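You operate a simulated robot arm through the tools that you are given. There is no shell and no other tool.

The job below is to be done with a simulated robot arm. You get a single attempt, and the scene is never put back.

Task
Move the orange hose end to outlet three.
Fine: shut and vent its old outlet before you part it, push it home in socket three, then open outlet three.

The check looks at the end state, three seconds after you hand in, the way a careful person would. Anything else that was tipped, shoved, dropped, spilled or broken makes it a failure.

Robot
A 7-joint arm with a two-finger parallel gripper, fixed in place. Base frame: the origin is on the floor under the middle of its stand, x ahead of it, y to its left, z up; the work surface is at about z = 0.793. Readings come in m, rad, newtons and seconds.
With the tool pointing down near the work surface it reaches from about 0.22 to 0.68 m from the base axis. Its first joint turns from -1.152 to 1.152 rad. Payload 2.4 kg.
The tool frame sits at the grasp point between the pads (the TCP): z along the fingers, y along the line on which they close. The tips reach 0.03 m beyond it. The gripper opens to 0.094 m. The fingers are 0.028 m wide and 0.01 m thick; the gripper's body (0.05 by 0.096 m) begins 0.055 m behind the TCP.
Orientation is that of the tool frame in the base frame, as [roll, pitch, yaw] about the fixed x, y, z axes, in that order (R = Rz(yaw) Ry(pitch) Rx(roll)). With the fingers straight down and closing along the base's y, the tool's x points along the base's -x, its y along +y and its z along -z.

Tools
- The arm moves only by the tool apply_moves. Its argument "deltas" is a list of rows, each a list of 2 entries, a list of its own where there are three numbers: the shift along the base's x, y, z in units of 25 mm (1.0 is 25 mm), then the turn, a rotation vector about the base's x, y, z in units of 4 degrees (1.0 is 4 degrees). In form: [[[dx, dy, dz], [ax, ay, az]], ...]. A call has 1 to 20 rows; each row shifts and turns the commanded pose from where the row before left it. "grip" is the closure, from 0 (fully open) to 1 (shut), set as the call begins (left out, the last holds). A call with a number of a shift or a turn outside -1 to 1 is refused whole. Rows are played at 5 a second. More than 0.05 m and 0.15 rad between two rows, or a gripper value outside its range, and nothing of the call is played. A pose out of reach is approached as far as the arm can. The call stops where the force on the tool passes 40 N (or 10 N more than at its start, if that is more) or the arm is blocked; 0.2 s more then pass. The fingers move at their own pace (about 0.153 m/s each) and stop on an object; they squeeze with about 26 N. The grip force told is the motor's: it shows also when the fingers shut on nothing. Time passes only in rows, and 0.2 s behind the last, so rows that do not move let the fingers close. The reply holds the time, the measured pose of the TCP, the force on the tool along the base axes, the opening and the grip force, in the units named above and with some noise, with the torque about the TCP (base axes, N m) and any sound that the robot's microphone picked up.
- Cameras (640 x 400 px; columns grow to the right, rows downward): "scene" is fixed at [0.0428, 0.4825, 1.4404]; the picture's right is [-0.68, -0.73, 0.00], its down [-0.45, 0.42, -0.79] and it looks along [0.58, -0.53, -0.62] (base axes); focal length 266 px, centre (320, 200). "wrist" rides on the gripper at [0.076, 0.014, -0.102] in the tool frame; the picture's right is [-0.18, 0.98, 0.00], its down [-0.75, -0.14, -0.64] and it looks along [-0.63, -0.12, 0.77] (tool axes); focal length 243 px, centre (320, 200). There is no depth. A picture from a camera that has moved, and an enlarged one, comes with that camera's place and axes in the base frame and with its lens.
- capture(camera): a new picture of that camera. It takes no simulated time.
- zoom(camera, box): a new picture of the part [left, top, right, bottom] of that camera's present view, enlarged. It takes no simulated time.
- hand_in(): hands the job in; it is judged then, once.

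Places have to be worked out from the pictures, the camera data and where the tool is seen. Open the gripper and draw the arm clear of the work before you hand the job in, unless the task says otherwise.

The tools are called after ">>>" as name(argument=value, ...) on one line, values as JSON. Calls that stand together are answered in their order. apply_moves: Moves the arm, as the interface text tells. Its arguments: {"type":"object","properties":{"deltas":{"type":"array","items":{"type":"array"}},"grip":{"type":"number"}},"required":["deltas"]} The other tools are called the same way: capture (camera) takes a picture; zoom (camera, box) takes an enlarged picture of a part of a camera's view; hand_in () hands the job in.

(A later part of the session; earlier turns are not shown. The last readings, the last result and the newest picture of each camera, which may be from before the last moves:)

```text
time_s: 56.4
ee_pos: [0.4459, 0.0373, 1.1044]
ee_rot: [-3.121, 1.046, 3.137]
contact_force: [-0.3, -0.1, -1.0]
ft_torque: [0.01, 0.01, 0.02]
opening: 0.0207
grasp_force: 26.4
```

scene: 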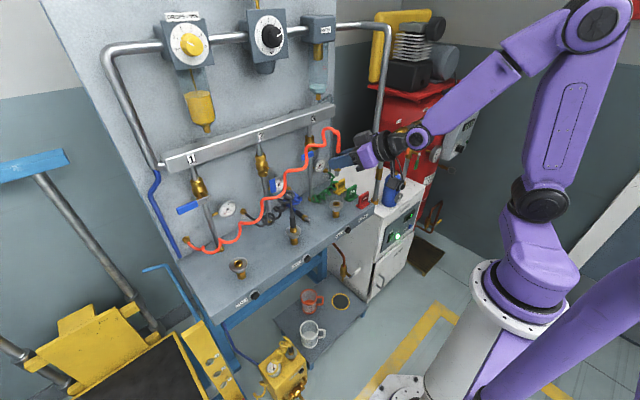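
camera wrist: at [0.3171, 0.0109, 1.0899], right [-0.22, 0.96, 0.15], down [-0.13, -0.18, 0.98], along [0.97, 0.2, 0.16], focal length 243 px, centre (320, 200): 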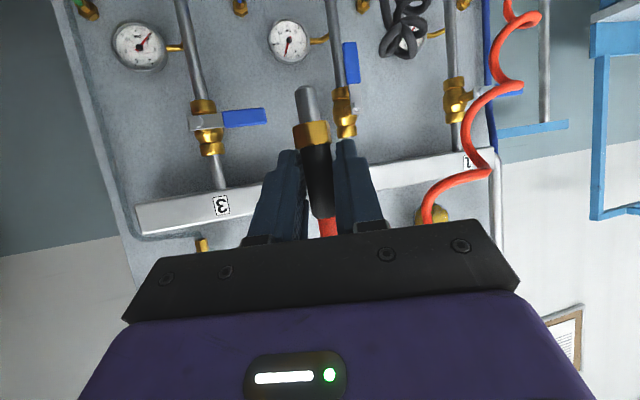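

The turn worked fully. I continue to y ≈ −0.05.

>>> apply_moves(deltas=[[[0, -0.87, 0], [0, 0, 0]], [[0, -0.87, 0], [0, 0, 0]], [[0, -0.87, 0], [0, 0, 0]], [[0, -0.87, 0], [0, 0, 0]], [[0, 0, 0], [0, 0, 0]]])

>>> capture(camera="wrist")

>>> zoom(camera="scene", box=[230, 110, 390, 260])

```text
time_s: 57.6
ee_pos: [0.4449, -0.0464, 1.1058]
ee_rot: [-3.124, 1.045, 3.132]
contact_force: [-0.8, -0.2, -0.2]
ft_torque: [0.01, 0.02, -0.02]
opening: 0.0208
grasp_force: 26.3
```

```text
taken
camera wrist: at [0.3187, -0.0312, 1.0902], right [0.11, 0.98, 0.15], down [-0.18, -0.13, 0.98], along [0.98, -0.14, 0.16], focal length 243 px, centre (320, 200)
```

wrist: 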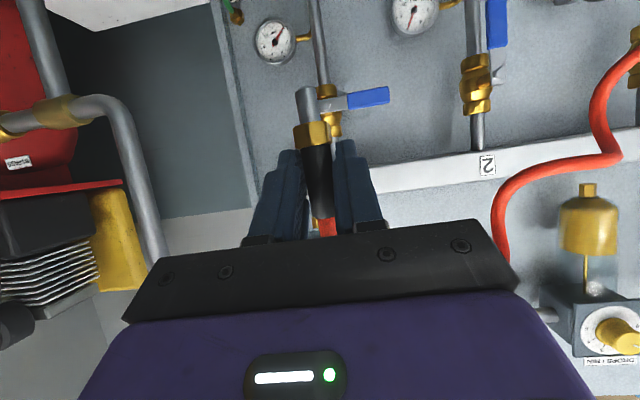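

```text
2.67 times, centred on (310, 185) of scene
camera zoom: at [0.0428, 0.4825, 1.4404], right [-0.68, -0.73, 0.0], down [-0.45, 0.42, -0.79], along [0.58, -0.53, -0.62], focal length 711 px, centre (347, 240)
```

zoom: 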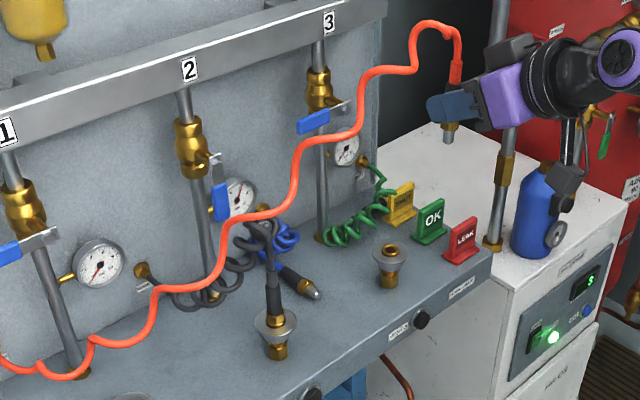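

The plug is vertical within about 1°. From the grasp geometry, the tool should be at about (0.523, −0.0475) to centre the plug over socket 3, with tool z ≈ 0.893 when home. I lower to z ≈ 0.935 while still back from the bench fittings.

>>> apply_moves(deltas=[[[0, 0, -0.86], [0, 0, 0]], [[0, 0, -0.86], [0, 0, 0]], [[0, 0, -0.86], [0, 0, 0]], [[0, 0, -0.86], [0, 0, 0]], [[0, 0, -0.86], [0, 0, 0]], [[0, 0, -0.86], [0, 0, 0]], [[0, 0, -0.86], [0, 0, 0]], [[0, 0, -0.86], [0, 0, 0]], [[0, 0, 0], [0, 0, 0]]])

>>> capture(camera="wrist")

>>> zoom(camera="scene", box=[230, 110, 390, 260])

```text
time_s: 59.6
ee_pos: [0.4749, -0.0182, 0.985]
ee_rot: [-3.105, 1.041, -3.136]
contact_force: [-0.6, 0.3, -0.8]
ft_torque: [-0.05, 0.03, 0.01]
opening: 0.0206
grasp_force: 26.3
out of reach, approached as far as the arm can: row 5, 6, 7, 8
```

```text
taken
camera wrist: at [0.3477, -0.0019, 0.9697], right [0.12, 0.98, 0.14], down [-0.18, -0.12, 0.98], along [0.98, -0.14, 0.16], focal length 243 px, centre (320, 200)
```

wrist: 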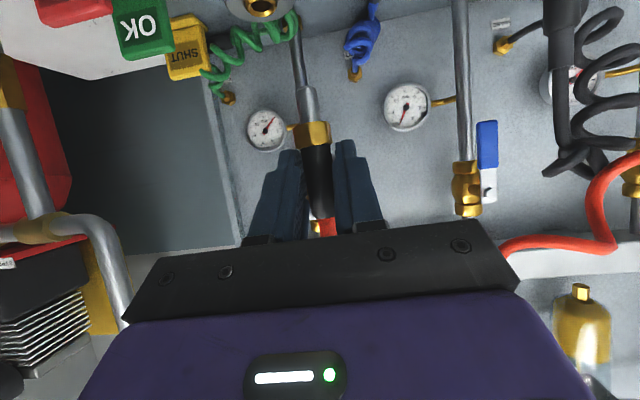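

```text
2.67 times, centred on (310, 185) of scene
camera zoom: at [0.0428, 0.4825, 1.4404], right [-0.68, -0.73, 0.0], down [-0.45, 0.42, -0.79], along [0.58, -0.53, -0.62], focal length 711 px, centre (347, 240)
```

zoom: 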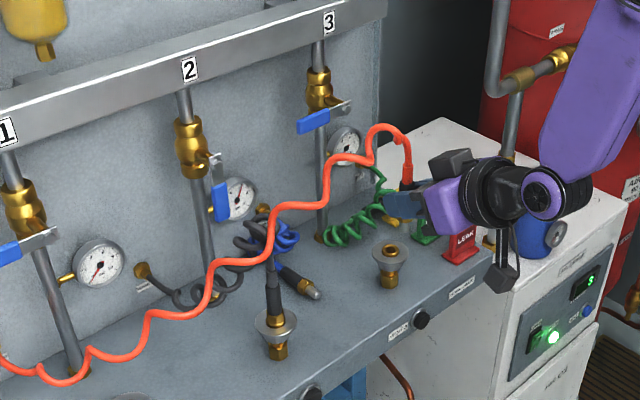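

The arm again ran out of reach with this heading, and drifted to (0.475, −0.018, 0.985). At outlet 1 it worked with the tool turned to the other side of the radial line, so I turn the heading another 24° to the right (plug stays upright) to free the joints.

>>> apply_moves(deltas=[[[0, 0, 0.1], [0, 0, -1]], [[0, 0, 0.1], [0, 0, -1]], [[0, 0, 0], [0, 0, -1]], [[0, 0, 0], [0, 0, -1]], [[0, 0, 0], [0, 0, -1]], [[0, 0, 0], [0, 0, -1]], [[0, 0, 0], [0, 0, 0]]])

>>> capture(camera="wrist")

>>> zoom(camera="scene", box=[230, 110, 390, 260])

```text
time_s: 61.2
ee_pos: [0.4732, -0.0171, 0.9902]
ee_rot: [-3.123, 1.044, 2.716]
contact_force: [0.3, 0.2, -0.9]
ft_torque: [0.0, -0.01, -0.02]
opening: 0.0205
grasp_force: 25.9
```

```text
taken
camera wrist: at [0.3651, 0.0483, 0.9744], right [0.5, 0.85, 0.15], down [-0.22, -0.04, 0.98], along [0.84, -0.52, 0.16], focal length 243 px, centre (320, 200)
```

wrist: 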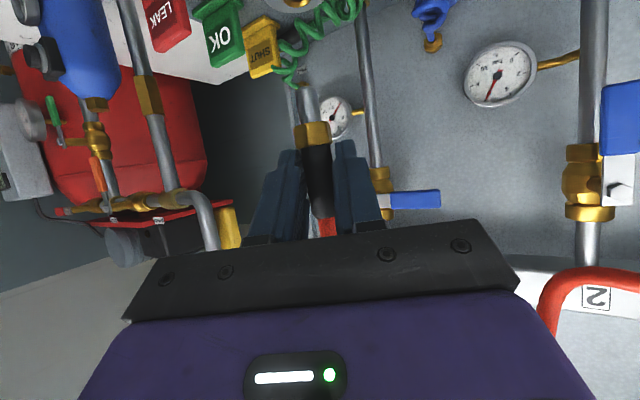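

```text
2.67 times, centred on (310, 185) of scene
camera zoom: at [0.0428, 0.4825, 1.4404], right [-0.68, -0.73, 0.0], down [-0.45, 0.42, -0.79], along [0.58, -0.53, -0.62], focal length 711 px, centre (347, 240)
```

zoom: 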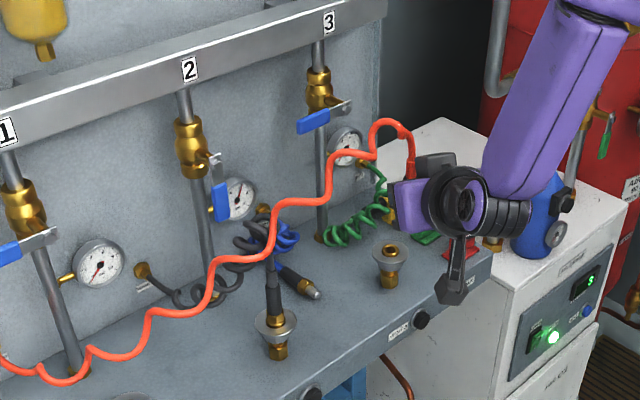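

The heading change restored exact tilt. I move toward the point above socket 3, at tool (0.525, −0.044), stopping with the nipple about 3 cm above the socket.

>>> apply_moves(deltas=[[[0.51, -0.27, -0.3], [0, 0, 0]], [[0.51, -0.27, -0.3], [0, 0, 0]], [[0.51, -0.27, -0.4], [0, 0, 0]], [[0.52, -0.26, -0.6], [0, 0, 0]], [[0, 0, 0], [0, 0, 0]]])

>>> capture(camera="wrist")

>>> zoom(camera="scene", box=[280, 150, 390, 260])

```text
time_s: 62.4
ee_pos: [0.5254, -0.0442, 0.9508]
ee_rot: [-3.124, 1.044, 2.716]
contact_force: [-0.2, 0.3, -1.1]
ft_torque: [0.01, 0.0, -0.01]
opening: 0.0196
grasp_force: 26.1
```

```text
taken
camera wrist: at [0.4169, 0.0217, 0.9348], right [0.5, 0.85, 0.15], down [-0.22, -0.04, 0.98], along [0.84, -0.52, 0.16], focal length 243 px, centre (320, 200)
```

wrist: 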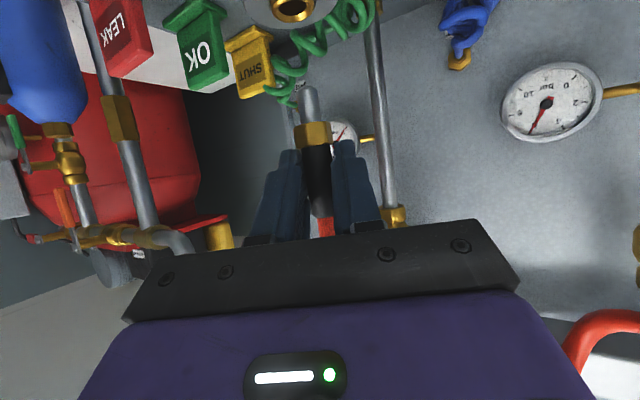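

```text
3.64 times, centred on (335, 205) of scene
camera zoom: at [0.0428, 0.4825, 1.4404], right [-0.68, -0.73, 0.0], down [-0.45, 0.42, -0.79], along [0.58, -0.53, -0.62], focal length 969 px, centre (266, 182)
```

zoom: 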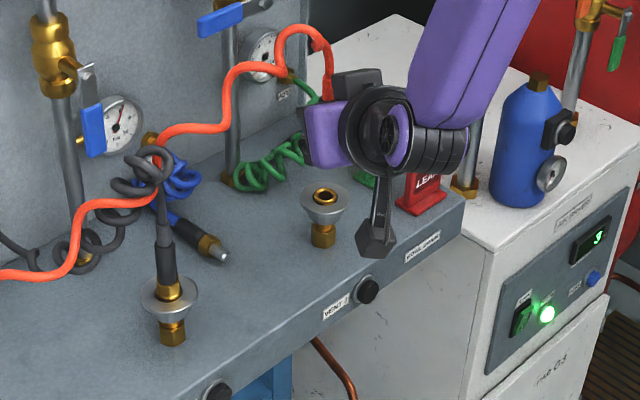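

I zoom in on the plug and socket 3 in the wrist view to check the lateral alignment.

>>> zoom(camera="wrist", box=[240, 0, 400, 240])

>>> zoom(camera="scene", box=[310, 160, 360, 220])

```text
1.67 times, centred on (320, 120) of wrist
camera zoom: at [0.4169, 0.0217, 0.9348], right [0.5, 0.85, 0.15], down [-0.22, -0.04, 0.98], along [0.84, -0.52, 0.16], focal length 404 px, centre (320, 333)
```

zoom: 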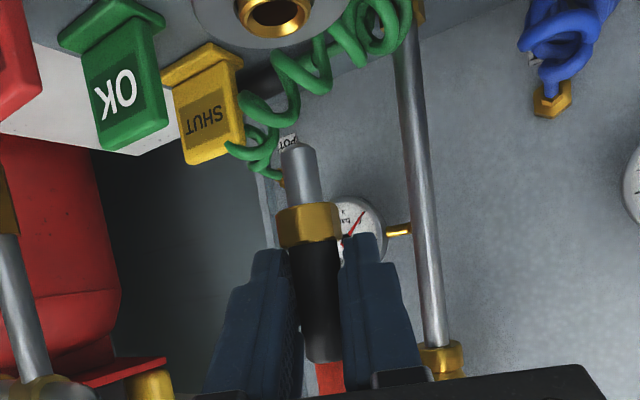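

```text
6.67 times, centred on (335, 190) of scene
camera zoom: at [0.0428, 0.4825, 1.4404], right [-0.68, -0.73, 0.0], down [-0.45, 0.42, -0.79], along [0.58, -0.53, -0.62], focal length 1776 px, centre (220, 267)
```

zoom: 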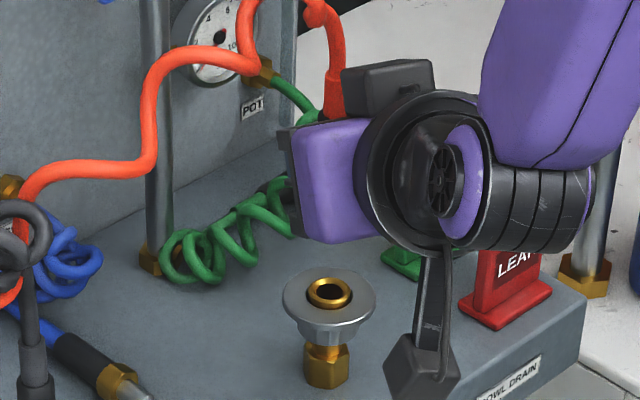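

Laterally, the nipple's axis line runs right through socket 3's hole, which I place at (0.533, −0.0495). I lower until the nipple tip is just above the socket rim.

>>> apply_moves(deltas=[[[0, 0, -0.4], [0, 0, 0]], [[0, 0, -0.4], [0, 0, 0]], [[0, 0, -0.4], [0, 0, 0]], [[0, 0, 0], [0, 0, 0]]])

>>> zoom(camera="wrist", box=[240, 0, 400, 240])

>>> zoom(camera="scene", box=[310, 160, 360, 220])

```text
time_s: 63.4
ee_pos: [0.5262, -0.0451, 0.9197]
ee_rot: [-3.124, 1.046, 2.718]
contact_force: [0.1, -0.4, -0.4]
ft_torque: [-0.03, 0.01, -0.04]
opening: 0.0189
grasp_force: 26.1
```

```text
1.67 times, centred on (320, 120) of wrist
camera zoom: at [0.4171, 0.022, 0.905], right [0.5, 0.85, 0.15], down [-0.22, -0.04, 0.98], along [0.84, -0.52, 0.16], focal length 404 px, centre (320, 333)
```

zoom: 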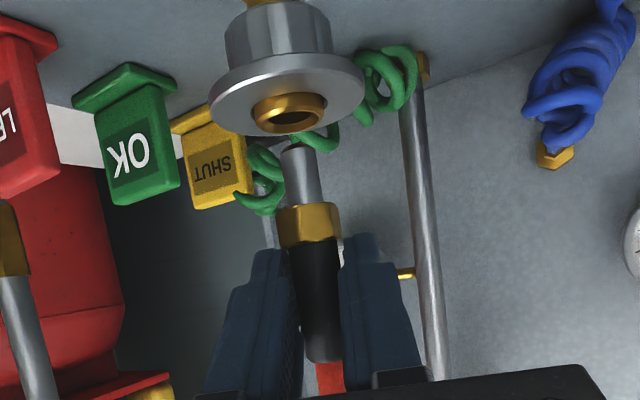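

```text
6.67 times, centred on (335, 190) of scene
camera zoom: at [0.0428, 0.4825, 1.4404], right [-0.68, -0.73, 0.0], down [-0.45, 0.42, -0.79], along [0.58, -0.53, -0.62], focal length 1776 px, centre (220, 267)
```

zoom: 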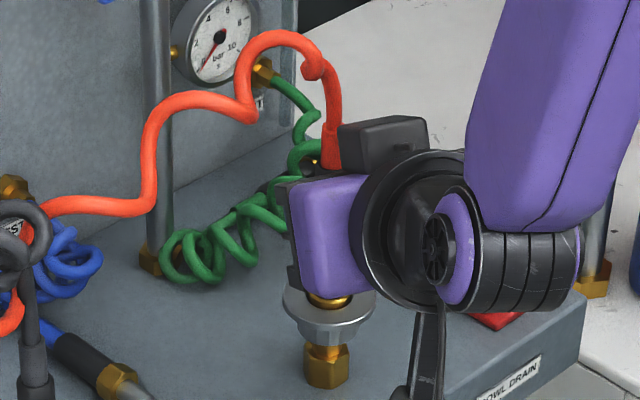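

Alignment is within about 1 mm laterally. I lower in small steps and feel for entry; if the tip lands on the rim instead, contact would come near z ≈ 0.909.

>>> apply_moves(deltas=[[[-0.01, -0.02, -0.12], [0, 0, 0]], [[0, 0, -0.12], [0, 0, 0]], [[0, 0, -0.12], [0, 0, 0]], [[0, 0, -0.08], [0, 0, 0]], [[0, 0, 0], [0, 0, 0]]])

>>> zoom(camera="wrist", box=[240, 0, 400, 240])

```text
time_s: 64.6
ee_pos: [0.5249, -0.0447, 0.9098]
ee_rot: [-3.126, 1.051, 2.715]
contact_force: [-10.9, 1.0, 21.0]
ft_torque: [-0.08, 0.2, -0.08]
opening: 0.0191
grasp_force: 25.8
```

```text
1.67 times, centred on (320, 120) of wrist
camera zoom: at [0.4155, 0.0223, 0.8947], right [0.5, 0.85, 0.15], down [-0.22, -0.04, 0.97], along [0.84, -0.52, 0.17], focal length 404 px, centre (320, 333)
```

zoom: 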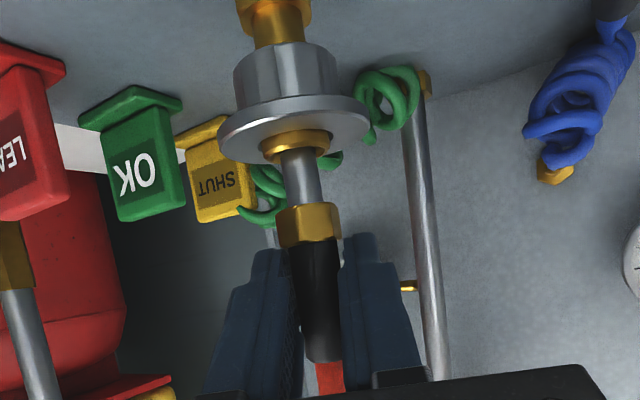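

There's contact at z ≈ 0.910 with a sideways push of −11 N in x, so the tip is touching the far side of the hole's lead-in. I back up slightly, shift about 2 mm toward −x and try again.

>>> apply_moves(deltas=[[[0, 0, 0.1], [0, 0, 0]], [[-0.08, 0.0, 0], [0, 0, 0]], [[0, 0, -0.08], [0, 0, 0]], [[0, 0, -0.06], [0, 0, 0]], [[0, 0, 0], [0, 0, 0]]])

>>> zoom(camera="wrist", box=[240, 0, 400, 240])

```text
time_s: 65.8
ee_pos: [0.5236, -0.0449, 0.9074]
ee_rot: [-3.122, 1.046, 2.719]
contact_force: [-1.2, 2.0, -0.7]
ft_torque: [0.11, 0.05, 0.04]
opening: 0.0193
grasp_force: 25.8
```

```text
1.67 times, centred on (320, 120) of wrist
camera zoom: at [0.4135, 0.022, 0.8919], right [0.5, 0.85, 0.15], down [-0.22, -0.04, 0.98], along [0.84, -0.52, 0.16], focal length 404 px, centre (320, 333)
```

zoom: 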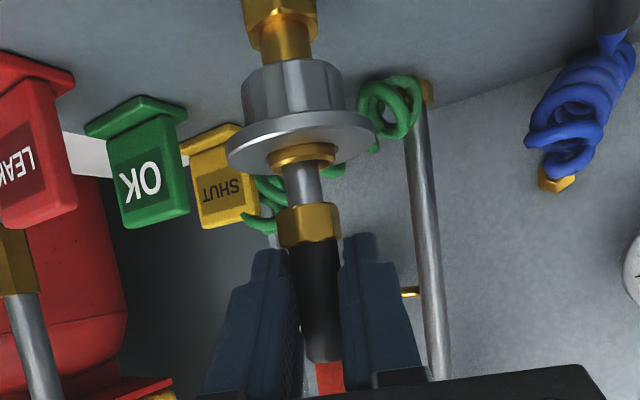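

The nipple has entered with near-zero force. I continue down in small steps, watching the force.

>>> apply_moves(deltas=[[[0, 0, -0.1], [0, 0, 0]], [[0, 0, -0.1], [0, 0, 0]], [[0, 0, -0.1], [0, 0, 0]], [[0, 0, 0], [0, 0, 0]]])

>>> zoom(camera="wrist", box=[240, 0, 400, 240])

```text
time_s: 66.8
ee_pos: [0.5227, -0.0444, 0.8992]
ee_rot: [-3.121, 1.045, 2.716]
contact_force: [-3.0, 5.9, 2.2]
ft_torque: [0.23, 0.14, 0.03]
opening: 0.019
grasp_force: 26.0
```

```text
1.67 times, centred on (320, 120) of wrist
camera zoom: at [0.4135, 0.0216, 0.8846], right [0.5, 0.85, 0.15], down [-0.22, -0.04, 0.98], along [0.84, -0.52, 0.16], focal length 404 px, centre (320, 333)
```

zoom: 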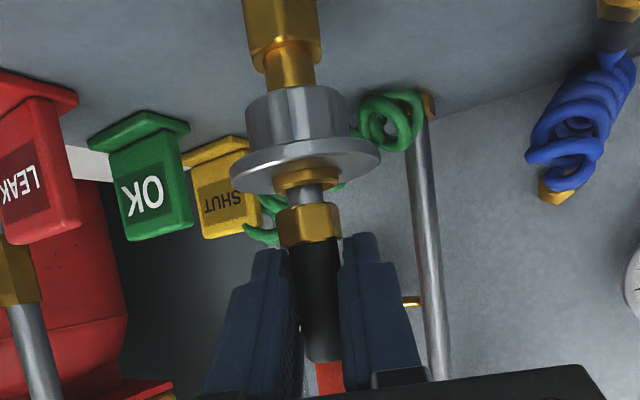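

It's sliding in well, with about 6 mm left. I relieve the slight side load and push the rest of the way until it seats.

>>> apply_moves(deltas=[[[-0.02, 0.03, -0.06], [0, 0, 0]], [[0, 0, -0.1], [0, 0, 0]], [[0, 0, -0.1], [0, 0, 0]], [[0, 0, -0.1], [0, 0, 0]], [[0, 0, 0], [0, 0, 0]]])

>>> zoom(camera="wrist", box=[240, 0, 400, 240])

```text
time_s: 68.0
ee_pos: [0.523, -0.0447, 0.8948]
ee_rot: [-3.126, 1.053, 2.714]
contact_force: [-15.8, 2.1, 34.3]
ft_torque: [-0.38, -0.37, 0.07]
opening: 0.0193
grasp_force: 26.2
```

```text
1.67 times, centred on (320, 120) of wrist
camera zoom: at [0.4135, 0.0219, 0.8776], right [0.5, 0.85, 0.15], down [-0.23, -0.04, 0.97], along [0.83, -0.52, 0.17], focal length 404 px, centre (320, 333)
```

zoom: 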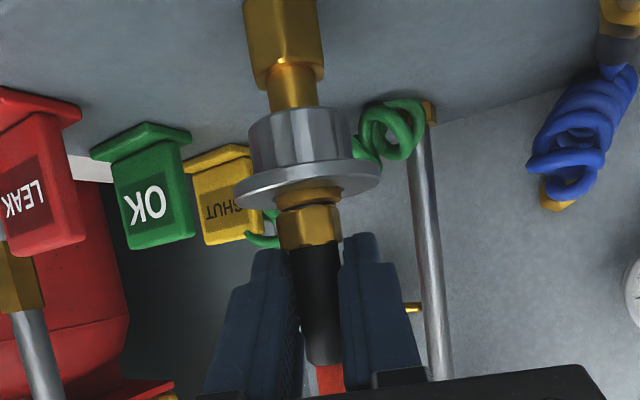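

It's nearly seated, with 34 N of resistance plus about 16 N sideways in −x, and no click yet. I shift back about 1.5 mm in −x to remove the wedging before pushing further.

>>> apply_moves(deltas=[[[-0.06, 0, 0], [0, 0, 0]], [[0, 0, 0], [0, 0, 0]]])

```text
time_s: 68.6
ee_pos: [0.5222, -0.0447, 0.8946]
ee_rot: [-3.131, 1.057, 2.712]
contact_force: [6.2, -1.0, 27.2]
ft_torque: [-0.45, -0.58, 0.16]
opening: 0.019
grasp_force: 25.8
```

The side load is now small. I push down further toward the click.

>>> apply_moves(deltas=[[[0.015, 0, -0.06], [0, 0, 0]], [[0, 0, -0.08], [0, 0, 0]], [[0, 0, -0.08], [0, 0, 0]], [[0, 0, 0], [0, 0, 0]]])

>>> zoom(camera="wrist", box=[240, 0, 400, 240])

```text
time_s: 69.6
ee_pos: [0.5214, -0.0441, 0.8871]
ee_rot: [-3.123, 1.052, 2.718]
contact_force: [2.6, 0.9, 23.2]
ft_torque: [-0.09, -0.4, 0.18]
opening: 0.0197
grasp_force: 26.1
```

```text
1.67 times, centred on (320, 120) of wrist
camera zoom: at [0.4123, 0.022, 0.8711], right [0.5, 0.85, 0.15], down [-0.22, -0.04, 0.97], along [0.84, -0.52, 0.17], focal length 404 px, centre (320, 333)
```

zoom: 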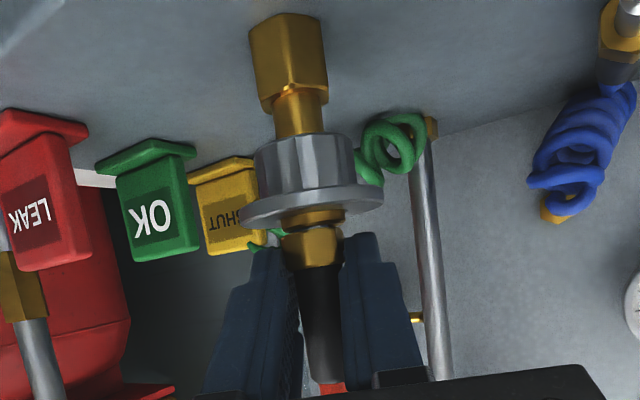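

The fingers slid down the plug body by several millimetres, so I need a close look at whether the hex is seated on the socket collar.

>>> zoom(camera="wrist", box=[280, 110, 360, 170])

>>> zoom(camera="scene", box=[310, 160, 360, 220])

```text
6.67 times, centred on (320, 140) of wrist
camera zoom: at [0.4123, 0.022, 0.8711], right [0.5, 0.85, 0.15], down [-0.22, -0.04, 0.97], along [0.84, -0.52, 0.17], focal length 1618 px, centre (320, 600)
```

zoom: 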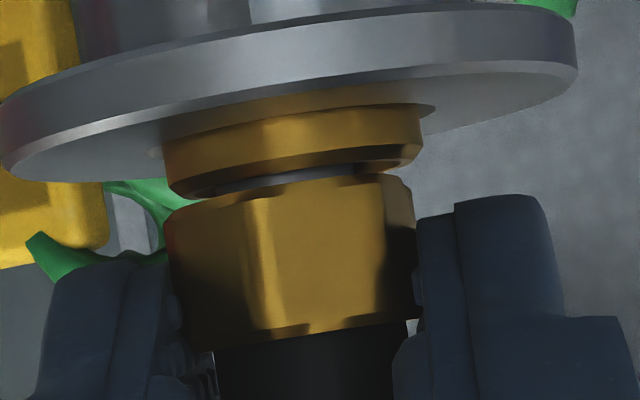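

```text
6.67 times, centred on (335, 190) of scene
camera zoom: at [0.0425, 0.4825, 1.4404], right [-0.68, -0.73, 0.0], down [-0.45, 0.42, -0.79], along [0.58, -0.53, -0.62], focal length 1776 px, centre (220, 267)
```

zoom: 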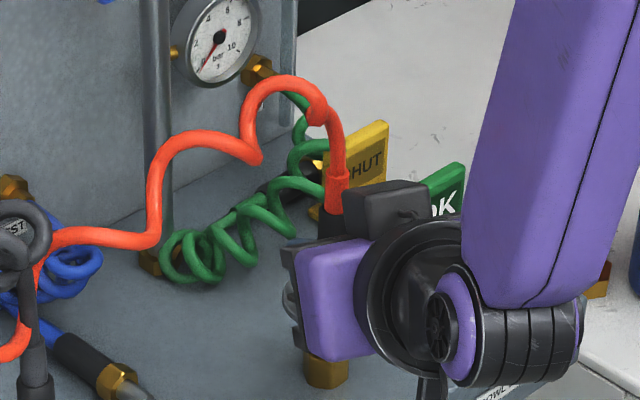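

The visible nipple sliver is only about 1 mm, and the overall heights match the seated plug at socket 1, but no click was reported. I do a gentle tug test: raise 3 mm and see whether the plug resists.

>>> apply_moves(deltas=[[[0, 0, 0.1], [0, 0, 0]], [[0, 0, 0.08], [0, 0, 0]], [[0, 0, 0], [0, 0, 0]]])

>>> zoom(camera="wrist", box=[280, 110, 360, 170])

```text
time_s: 70.4
ee_pos: [0.5194, -0.0439, 0.8891]
ee_rot: [-3.116, 1.039, 2.724]
contact_force: [14.5, 2.9, -19.6]
ft_torque: [0.35, -0.11, 0.29]
opening: 0.0193
grasp_force: 26.5
```

```text
6.67 times, centred on (320, 140) of wrist
camera zoom: at [0.4106, 0.0223, 0.8742], right [0.5, 0.85, 0.15], down [-0.21, -0.04, 0.98], along [0.84, -0.52, 0.16], focal length 1618 px, centre (320, 600)
```

zoom: 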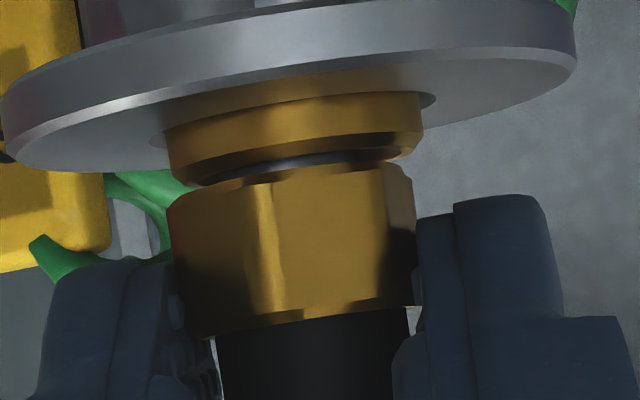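

The plug resists about 20 N of pull and hasn't moved, whereas an unlatched plug lifted with no force at socket 1. I unload the tug and open the fingers to see whether it stays down by itself.

>>> apply_moves(deltas=[[[0, 0, -0.08], [0, 0, 0]], [[0, 0, 0], [0, 0, 0]]])

>>> apply_moves(deltas=[[[0, 0, 0], [0, 0, 0]], [[0, 0, 0], [0, 0, 0]]], grip=0.6)

>>> zoom(camera="wrist", box=[240, 0, 400, 240])

>>> zoom(camera="scene", box=[310, 160, 360, 220])

```text
time_s: 71.0
ee_pos: [0.5203, -0.0435, 0.8887]
ee_rot: [-3.118, 1.043, 2.722]
contact_force: [-20.4, 7.8, 4.2]
ft_torque: [0.41, 0.6, 0.13]
opening: 0.0192
grasp_force: 26.4
```

```text
time_s: 71.6
ee_pos: [0.5211, -0.044, 0.8887]
ee_rot: [-3.124, 1.048, 2.716]
contact_force: [1.1, 0.0, 0.4]
ft_torque: [0.0, 0.01, 0.0]
opening: 0.0374
grasp_force: 0.1
```

```text
1.67 times, centred on (320, 120) of wrist
camera zoom: at [0.4129, 0.022, 0.8737], right [0.5, 0.85, 0.15], down [-0.22, -0.04, 0.97], along [0.84, -0.52, 0.16], focal length 404 px, centre (320, 333)
```

zoom: 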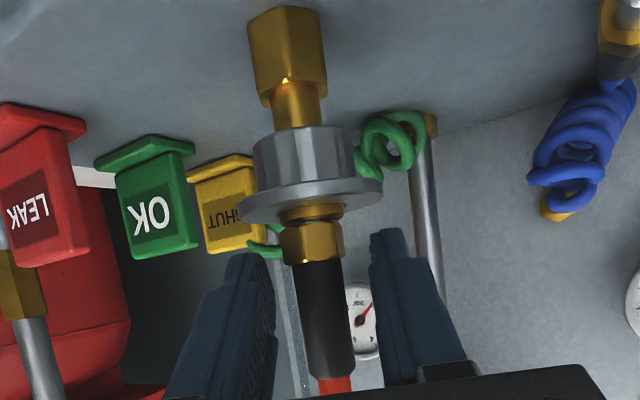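

```text
6.67 times, centred on (335, 190) of scene
camera zoom: at [0.0428, 0.4825, 1.4404], right [-0.68, -0.73, 0.0], down [-0.45, 0.42, -0.79], along [0.58, -0.53, -0.62], focal length 1776 px, centre (220, 267)
```

zoom: 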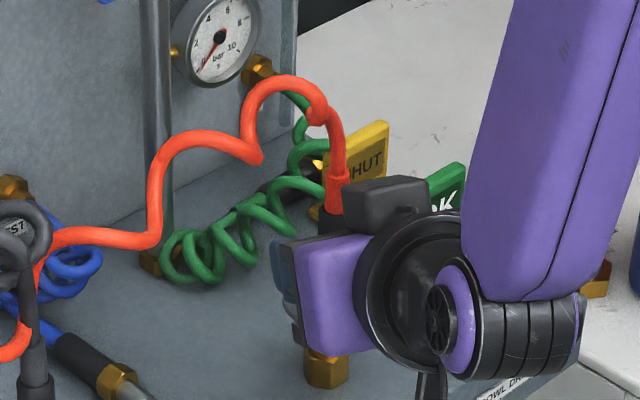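

The plug stays put and upright with the fingers open. I zoom in on the seat gap for comparison with a known seated plug.

>>> zoom(camera="wrist", box=[290, 110, 350, 170])

>>> zoom(camera="scene", box=[280, 200, 310, 250])

```text
6.67 times, centred on (320, 140) of wrist
camera zoom: at [0.4129, 0.022, 0.8737], right [0.5, 0.85, 0.15], down [-0.22, -0.04, 0.97], along [0.84, -0.52, 0.16], focal length 1618 px, centre (320, 600)
```

zoom: 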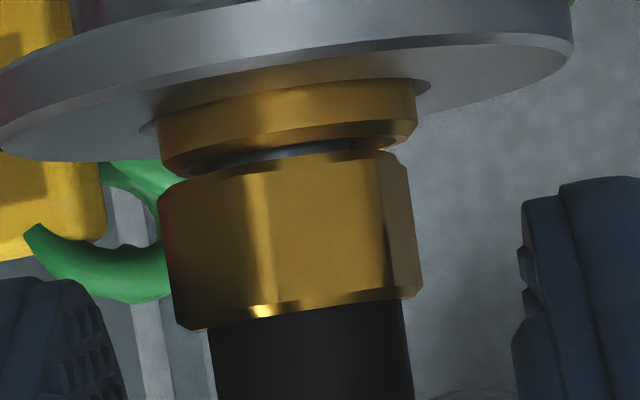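

```text
8.00 times, centred on (295, 225) of scene
camera zoom: at [0.0428, 0.4825, 1.4404], right [-0.68, -0.73, 0.0], down [-0.45, 0.42, -0.79], along [0.58, -0.53, -0.62], focal length 2132 px, centre (520, 0)
```

zoom: 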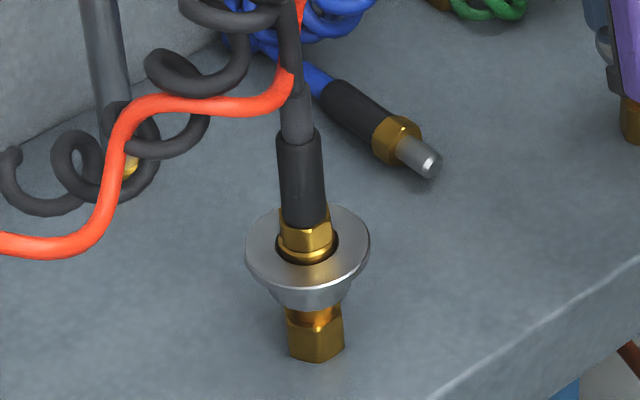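

The heights match the seated plug at socket 1: the black body's base is about 16 mm above the flange in both. Since no click was reported, I'll re-grip higher on the body and push down firmly once more before pressurising.

>>> apply_moves(deltas=[[[0.02, 0, 0.2], [0, 0, 0]], [[0.02, 0, 0.2], [0, 0, 0]], [[0, 0, 0.04], [0, 0, 0]]])

>>> apply_moves(deltas=[[[0, 0, 0], [0, 0, 0]], [[0, 0, 0], [0, 0, 0]], [[0, 0, 0], [0, 0, 0]]], grip=1)

>>> zoom(camera="wrist", box=[240, 0, 400, 240])

```text
time_s: 72.4
ee_pos: [0.5234, -0.0449, 0.9004]
ee_rot: [-3.122, 1.047, 2.715]
contact_force: [0.3, -0.2, 0.4]
ft_torque: [0.01, 0.02, -0.01]
opening: 0.0377
grasp_force: 0.0
```

```text
time_s: 73.2
ee_pos: [0.5217, -0.0432, 0.9]
ee_rot: [-3.12, 1.045, 2.719]
contact_force: [-17.2, 1.8, 6.6]
ft_torque: [-0.08, 0.04, 0.02]
opening: 0.018
grasp_force: 25.9
```

```text
1.67 times, centred on (320, 120) of wrist
camera zoom: at [0.4128, 0.022, 0.8843], right [0.5, 0.85, 0.15], down [-0.22, -0.04, 0.98], along [0.84, -0.52, 0.16], focal length 404 px, centre (320, 333)
```

zoom: 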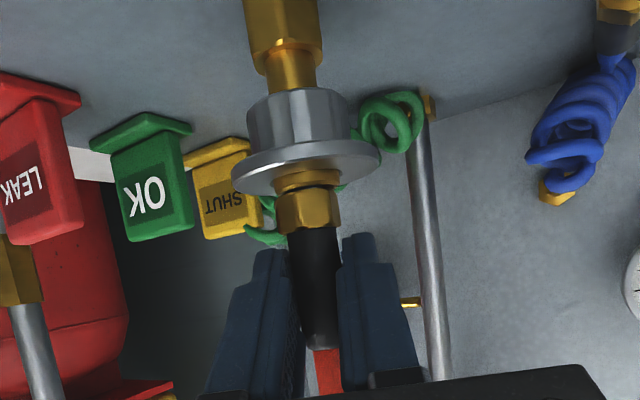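

The pads are on the 18 mm body above the hex. I relieve the side load and push straight down, watching for movement or a click.

>>> apply_moves(deltas=[[[-0.05, 0.01, 0], [0, 0, 0]], [[0, 0, -0.1], [0, 0, 0]], [[0, 0, -0.1], [0, 0, 0]], [[0, 0, 0], [0, 0, 0]]])

>>> zoom(camera="wrist", box=[290, 90, 350, 150])

```text
time_s: 74.0
ee_pos: [0.5213, -0.0445, 0.8978]
ee_rot: [-3.128, 1.056, 2.711]
contact_force: [-14.0, 1.6, 9.5]
ft_torque: [-0.19, -0.42, 0.02]
opening: 0.0177
grasp_force: 26.0
stopped in row 3: the force on the tool passed its limit at 43 N (the readings are from after the stop); the commanded pose is now the measured one
```

```text
6.67 times, centred on (320, 120) of wrist
camera zoom: at [0.413, 0.0223, 0.8816], right [0.5, 0.85, 0.15], down [-0.23, -0.04, 0.97], along [0.83, -0.52, 0.17], focal length 1618 px, centre (320, 733)
```

zoom: 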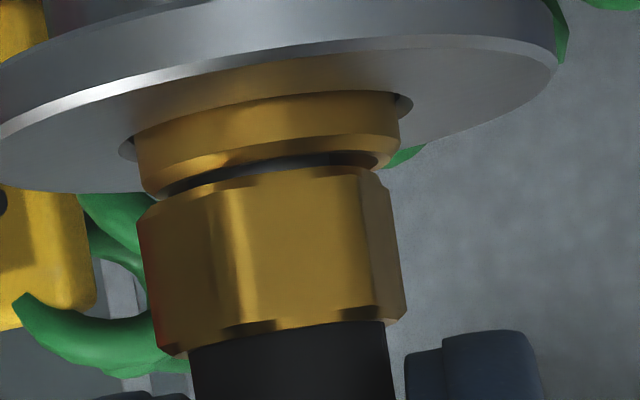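

Even at 43 N the plug doesn't move further, so it's on its hard stop, and it also held against the tug; I take it as home. I open the fingers and back straight out along the tool heading.

>>> apply_moves(deltas=[[[0, 0, 0.02], [0, 0, 0]], [[0, 0, 0], [0, 0, 0]]], grip=0.5)

>>> apply_moves(deltas=[[[-0.45, 0.2, 0.05], [0, 0, 0]], [[-0.6, 0.27, 0.1], [0, 0, 0]], [[-0.6, 0.27, 0.2], [0, 0, 0]], [[-0.6, 0.27, 0.3], [0, 0, 0]], [[0, 0, 0], [0, 0, 0]]])

>>> capture(camera="wrist")

>>> zoom(camera="scene", box=[290, 150, 370, 240])

```text
time_s: 74.6
ee_pos: [0.5222, -0.0433, 0.8981]
ee_rot: [-3.129, 1.055, 2.71]
contact_force: [-0.4, 0.9, 0.2]
ft_torque: [0.02, 0.0, 0.05]
opening: 0.047
grasp_force: 0.1
```

```text
time_s: 75.8
ee_pos: [0.4655, -0.0188, 0.9137]
ee_rot: [-3.128, 1.053, 2.712]
contact_force: [-0.1, -0.9, 1.0]
ft_torque: [-0.02, -0.01, -0.03]
opening: 0.0467
grasp_force: 0.0
```

```text
taken
camera wrist: at [0.3566, 0.0478, 0.8974], right [0.5, 0.85, 0.15], down [-0.23, -0.04, 0.97], along [0.83, -0.53, 0.17], focal length 243 px, centre (320, 200)
```

wrist: 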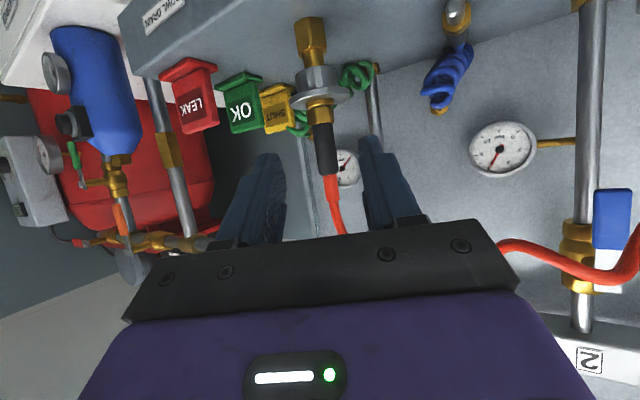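

```text
4.44 times, centred on (330, 195) of scene
camera zoom: at [0.0428, 0.4825, 1.4404], right [-0.68, -0.73, 0.0], down [-0.45, 0.42, -0.79], along [0.58, -0.53, -0.62], focal length 1184 px, centre (276, 222)
```

zoom: 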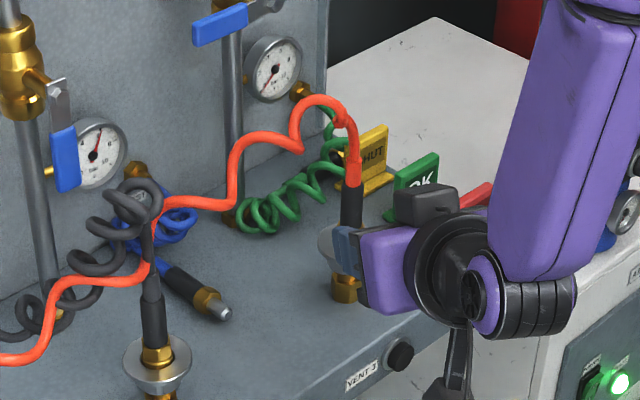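

The plug stands upright in socket 3. I retreat upward to get a clear look at the plug, the hose path and lever 3.

>>> apply_moves(deltas=[[[-0.3, 0.1, 0.7], [0, 0, 0]], [[-0.2, 0.1, 0.9], [0, 0, 0]], [[0, 0, 1], [0, 0, 0]], [[0, 0, 1], [0, 0, 0]], [[0, 0, 1], [0, 0, 0]], [[0, 0, 1], [0, 0, 0]], [[0, 0, 1], [0, 0, 0]], [[0, 0, 1], [0, 0, 0]], [[0, 0, 1], [0, 0, 0]], [[0, 0, 0], [0, 0, 0]]], grip=1)

>>> capture(camera="scene")

>>> zoom(camera="scene", box=[260, 130, 390, 260])

>>> capture(camera="wrist")

```text
time_s: 78.0
ee_pos: [0.4514, -0.0131, 1.1296]
ee_rot: [-3.129, 1.057, 2.709]
contact_force: [0.2, 0.3, 0.0]
ft_torque: [-0.02, -0.03, 0.03]
opening: 0.0001
grasp_force: 26.5
```

```text
taken
```

scene: 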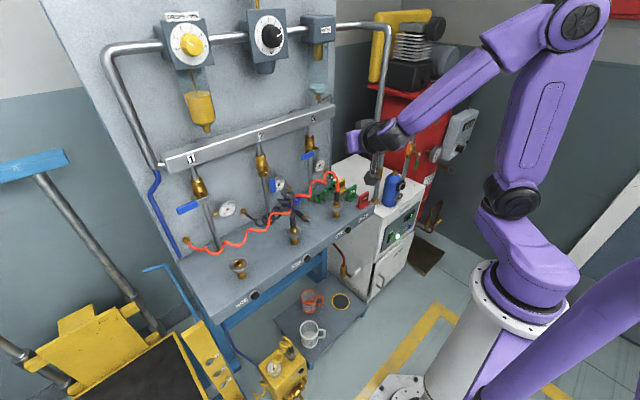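

```text
3.08 times, centred on (325, 195) of scene
camera zoom: at [0.0428, 0.4825, 1.4404], right [-0.68, -0.73, 0.0], down [-0.45, 0.42, -0.79], along [0.58, -0.53, -0.62], focal length 820 px, centre (305, 215)
```

zoom: 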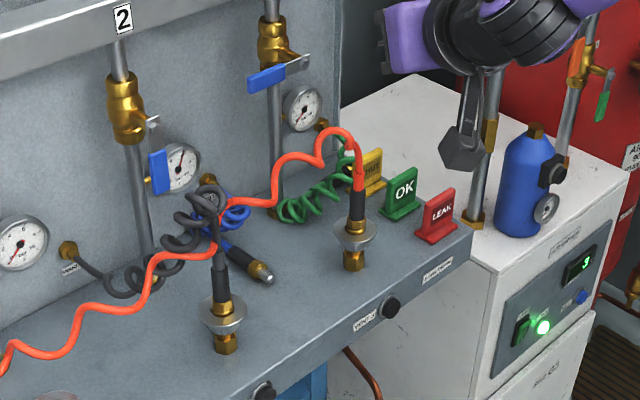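

```text
taken
camera wrist: at [0.3422, 0.0538, 1.1127], right [0.5, 0.85, 0.15], down [-0.23, -0.04, 0.97], along [0.83, -0.52, 0.17], focal length 243 px, centre (320, 200)
```

wrist: 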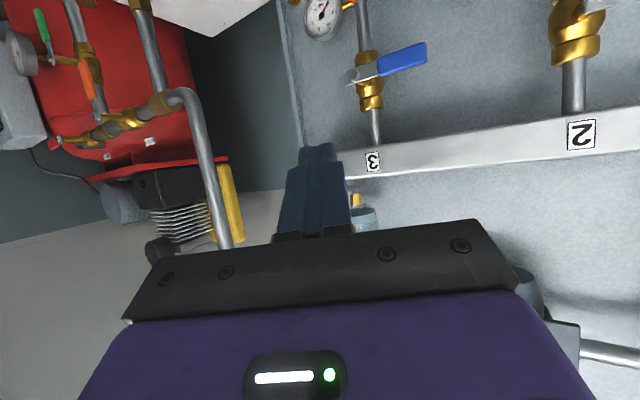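

The plug is in socket 3, and the hose drapes clear of the levers. I compare the seating of plugs 2 and 3 from the scene camera.

>>> zoom(camera="scene", box=[320, 185, 355, 225])

>>> zoom(camera="scene", box=[278, 205, 313, 245])

>>> zoom(camera="scene", box=[285, 120, 355, 190])

```text
10.00 times, centred on (338, 205) of scene
camera zoom: at [0.0428, 0.4825, 1.4404], right [-0.68, -0.73, 0.0], down [-0.45, 0.42, -0.79], along [0.58, -0.53, -0.62], focal length 2665 px, centre (145, 150)
```

zoom: 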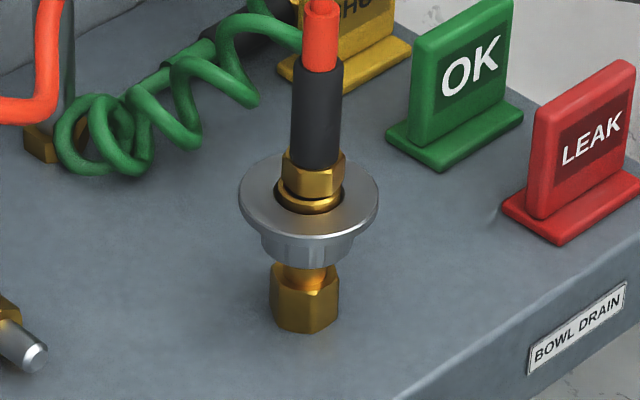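

```text
10.00 times, centred on (296, 225) of scene
camera zoom: at [0.0428, 0.4825, 1.4404], right [-0.68, -0.73, 0.0], down [-0.45, 0.42, -0.79], along [0.58, -0.53, -0.62], focal length 2665 px, centre (565, -50)
```

zoom: 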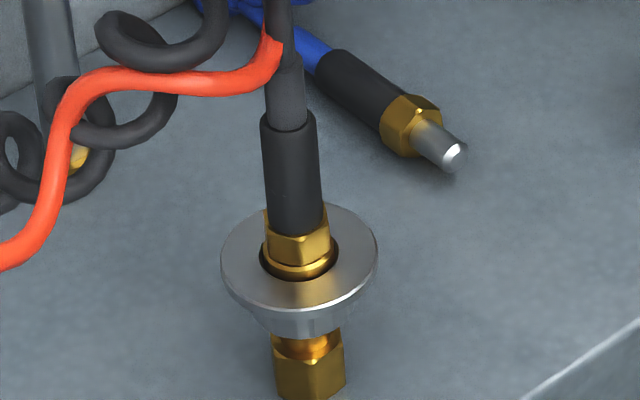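

```text
5.71 times, centred on (320, 155) of scene
camera zoom: at [0.0428, 0.4825, 1.4404], right [-0.68, -0.73, 0.0], down [-0.45, 0.42, -0.79], along [0.58, -0.53, -0.62], focal length 1523 px, centre (320, 457)
```

zoom: 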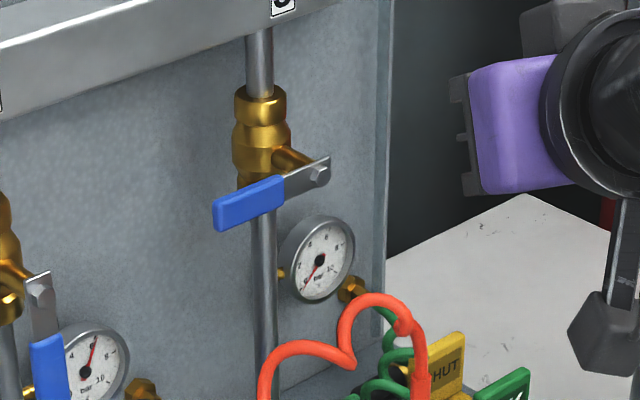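

The plug 3 and plug 2 seat heights match within half a millimetre (black body about 14.5–15 mm above the flange in both), so plug 3 is home. Now valve 3: pivot at about (0.627, −0.048, 1.0245), handle toward +y. I tilt the closed fingers to 36°, keeping the present heading, and move to a standoff above and in front of the handle.

>>> apply_moves(deltas=[[[0.7, 0.32, 0.33], [0.43, 0.93, 0]], [[0.7, 0.32, 0.33], [0.43, 0.93, 0]], [[0.7, 0.32, 0.33], [0.43, 0.93, 0]], [[0.7, 0.32, 0.33], [0.43, 0.93, 0]], [[0.7, 0.32, 0.33], [0.43, 0.93, 0]], [[0.7, 0.32, 0.33], [0.43, 0.93, 0]], [[0, 0, 0], [0, 0, 0]]], grip=1)

>>> capture(camera="wrist")

>>> capture(camera="scene")

```text
time_s: 79.6
ee_pos: [0.5577, 0.034, 1.1773]
ee_rot: [-3.129, 0.624, 2.709]
contact_force: [-0.2, 0.5, 0.4]
ft_torque: [-0.01, -0.02, -0.01]
opening: 0.0
grasp_force: 26.4
```

```text
taken
camera wrist: at [0.4528, 0.0985, 1.2156], right [0.55, 0.83, 0.1], down [0.16, -0.22, 0.96], along [0.82, -0.52, -0.25], focal length 243 px, centre (320, 200)
```

wrist: 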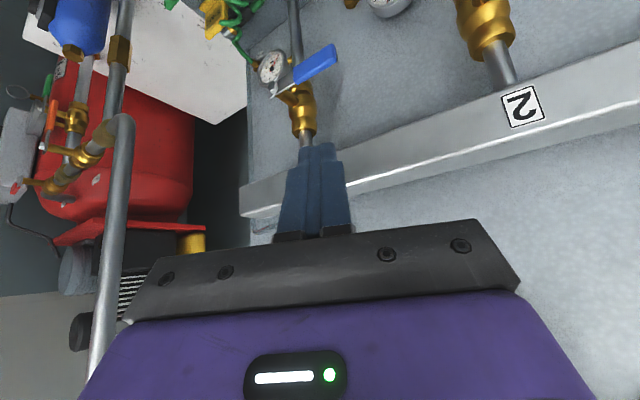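

```text
taken
```

scene: 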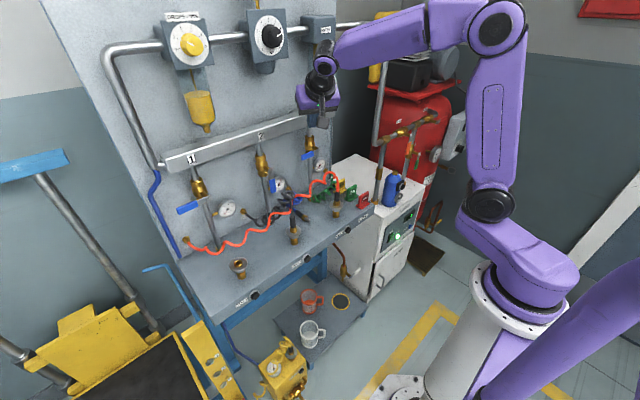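

I zoom in on lever 3 from this vantage to refine its position before descending.

>>> zoom(camera="wrist", box=[240, 20, 360, 160])

>>> zoom(camera="scene", box=[290, 100, 350, 190])

```text
2.86 times, centred on (300, 90) of wrist
camera zoom: at [0.4528, 0.0985, 1.2156], right [0.55, 0.83, 0.1], down [0.16, -0.22, 0.96], along [0.82, -0.52, -0.25], focal length 693 px, centre (377, 514)
```

zoom: 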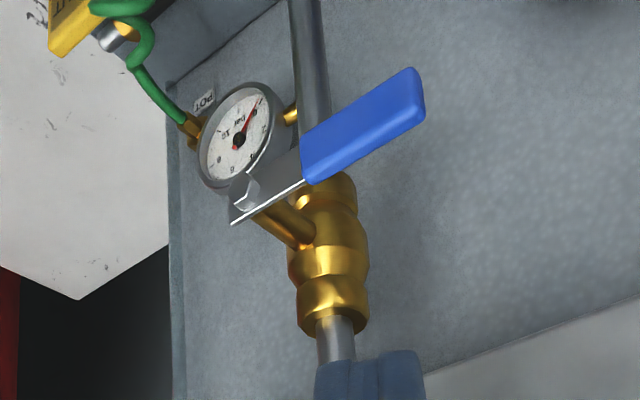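

```text
4.44 times, centred on (320, 145) of scene
camera zoom: at [0.0428, 0.4825, 1.4404], right [-0.68, -0.73, 0.0], down [-0.45, 0.42, -0.79], along [0.58, -0.53, -0.62], focal length 1184 px, centre (320, 444)
```

zoom: 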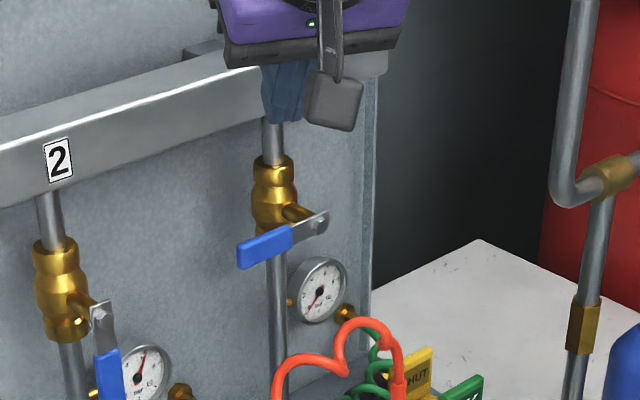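

Lever 3's handle end is at about (0.627, 0.021, 1.0245) and its pivot is near y ≈ −0.050. I descend along the tool axis to just above the handle.

>>> apply_moves(deltas=[[[0.636, -0.304, -0.953], [0, 0, 0]], [[0.636, -0.304, -0.953], [0, 0, 0]], [[0.636, -0.304, -0.953], [0, 0, 0]], [[0.636, -0.304, -0.953], [0, 0, 0]], [[0, 0, 0], [0, 0, 0]]])

>>> capture(camera="wrist")

>>> zoom(camera="scene", box=[280, 100, 360, 210])

```text
time_s: 80.8
ee_pos: [0.6238, 0.0046, 1.0828]
ee_rot: [-3.132, 0.627, 2.71]
contact_force: [-0.3, -0.5, 1.0]
ft_torque: [0.04, -0.01, -0.05]
opening: 0.0
grasp_force: 26.4
```

```text
taken
camera wrist: at [0.5201, 0.0693, 1.1199], right [0.55, 0.83, 0.1], down [0.16, -0.22, 0.96], along [0.82, -0.52, -0.25], focal length 243 px, centre (320, 200)
```

wrist: 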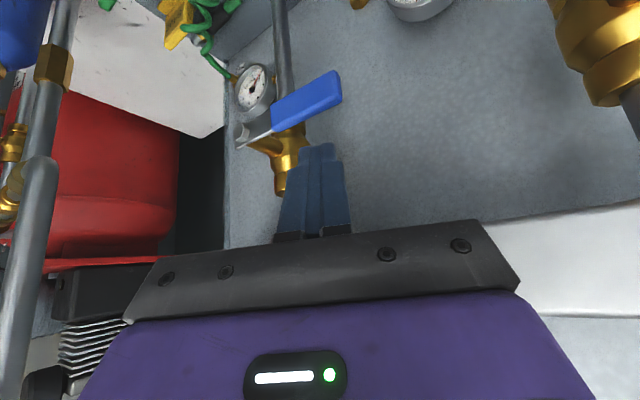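

```text
3.64 times, centred on (320, 155) of scene
camera zoom: at [0.0428, 0.4825, 1.4404], right [-0.68, -0.73, 0.0], down [-0.45, 0.42, -0.79], along [0.58, -0.53, -0.62], focal length 969 px, centre (320, 364)
```

zoom: 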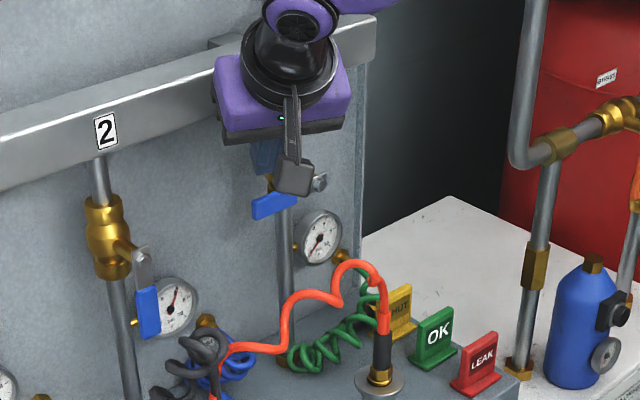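

The fingertips hover just above the blue handle. I press it down along the first half of its arc.

>>> apply_moves(deltas=[[[-0.1, -0.04, -0.32], [0, 0, 0]], [[0, 0, -0.31], [0, 0, 0]], [[0, 0.02, -0.23], [0, 0, 0]], [[0, 0.03, -0.22], [0, 0, 0]], [[0, -0.03, -0.22], [0, 0, 0]], [[0, -0.04, -0.22], [0, 0, 0]], [[0, 0, 0], [0, 0, 0]]])

>>> capture(camera="wrist")

>>> zoom(camera="scene", box=[280, 100, 360, 210])

```text
time_s: 82.4
ee_pos: [0.6186, 0.0024, 1.0434]
ee_rot: [-3.129, 0.625, 2.71]
contact_force: [0.2, -0.1, 0.4]
ft_torque: [-0.04, 0.0, -0.01]
opening: 0.0001
grasp_force: 26.0
```

```text
taken
camera wrist: at [0.5146, 0.0666, 1.0818], right [0.55, 0.83, 0.1], down [0.16, -0.22, 0.96], along [0.82, -0.52, -0.25], focal length 243 px, centre (320, 200)
```

wrist: 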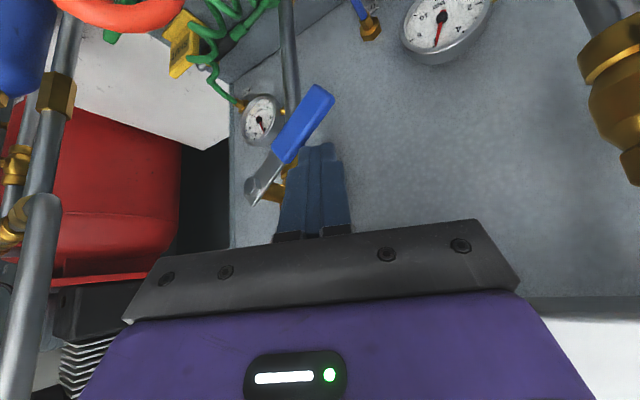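

```text
3.64 times, centred on (320, 155) of scene
camera zoom: at [0.0428, 0.4825, 1.4404], right [-0.68, -0.73, 0.0], down [-0.45, 0.42, -0.79], along [0.58, -0.53, -0.62], focal length 969 px, centre (320, 364)
```

zoom: 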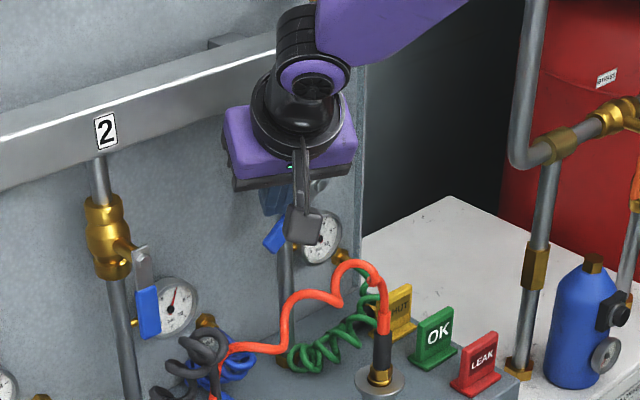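

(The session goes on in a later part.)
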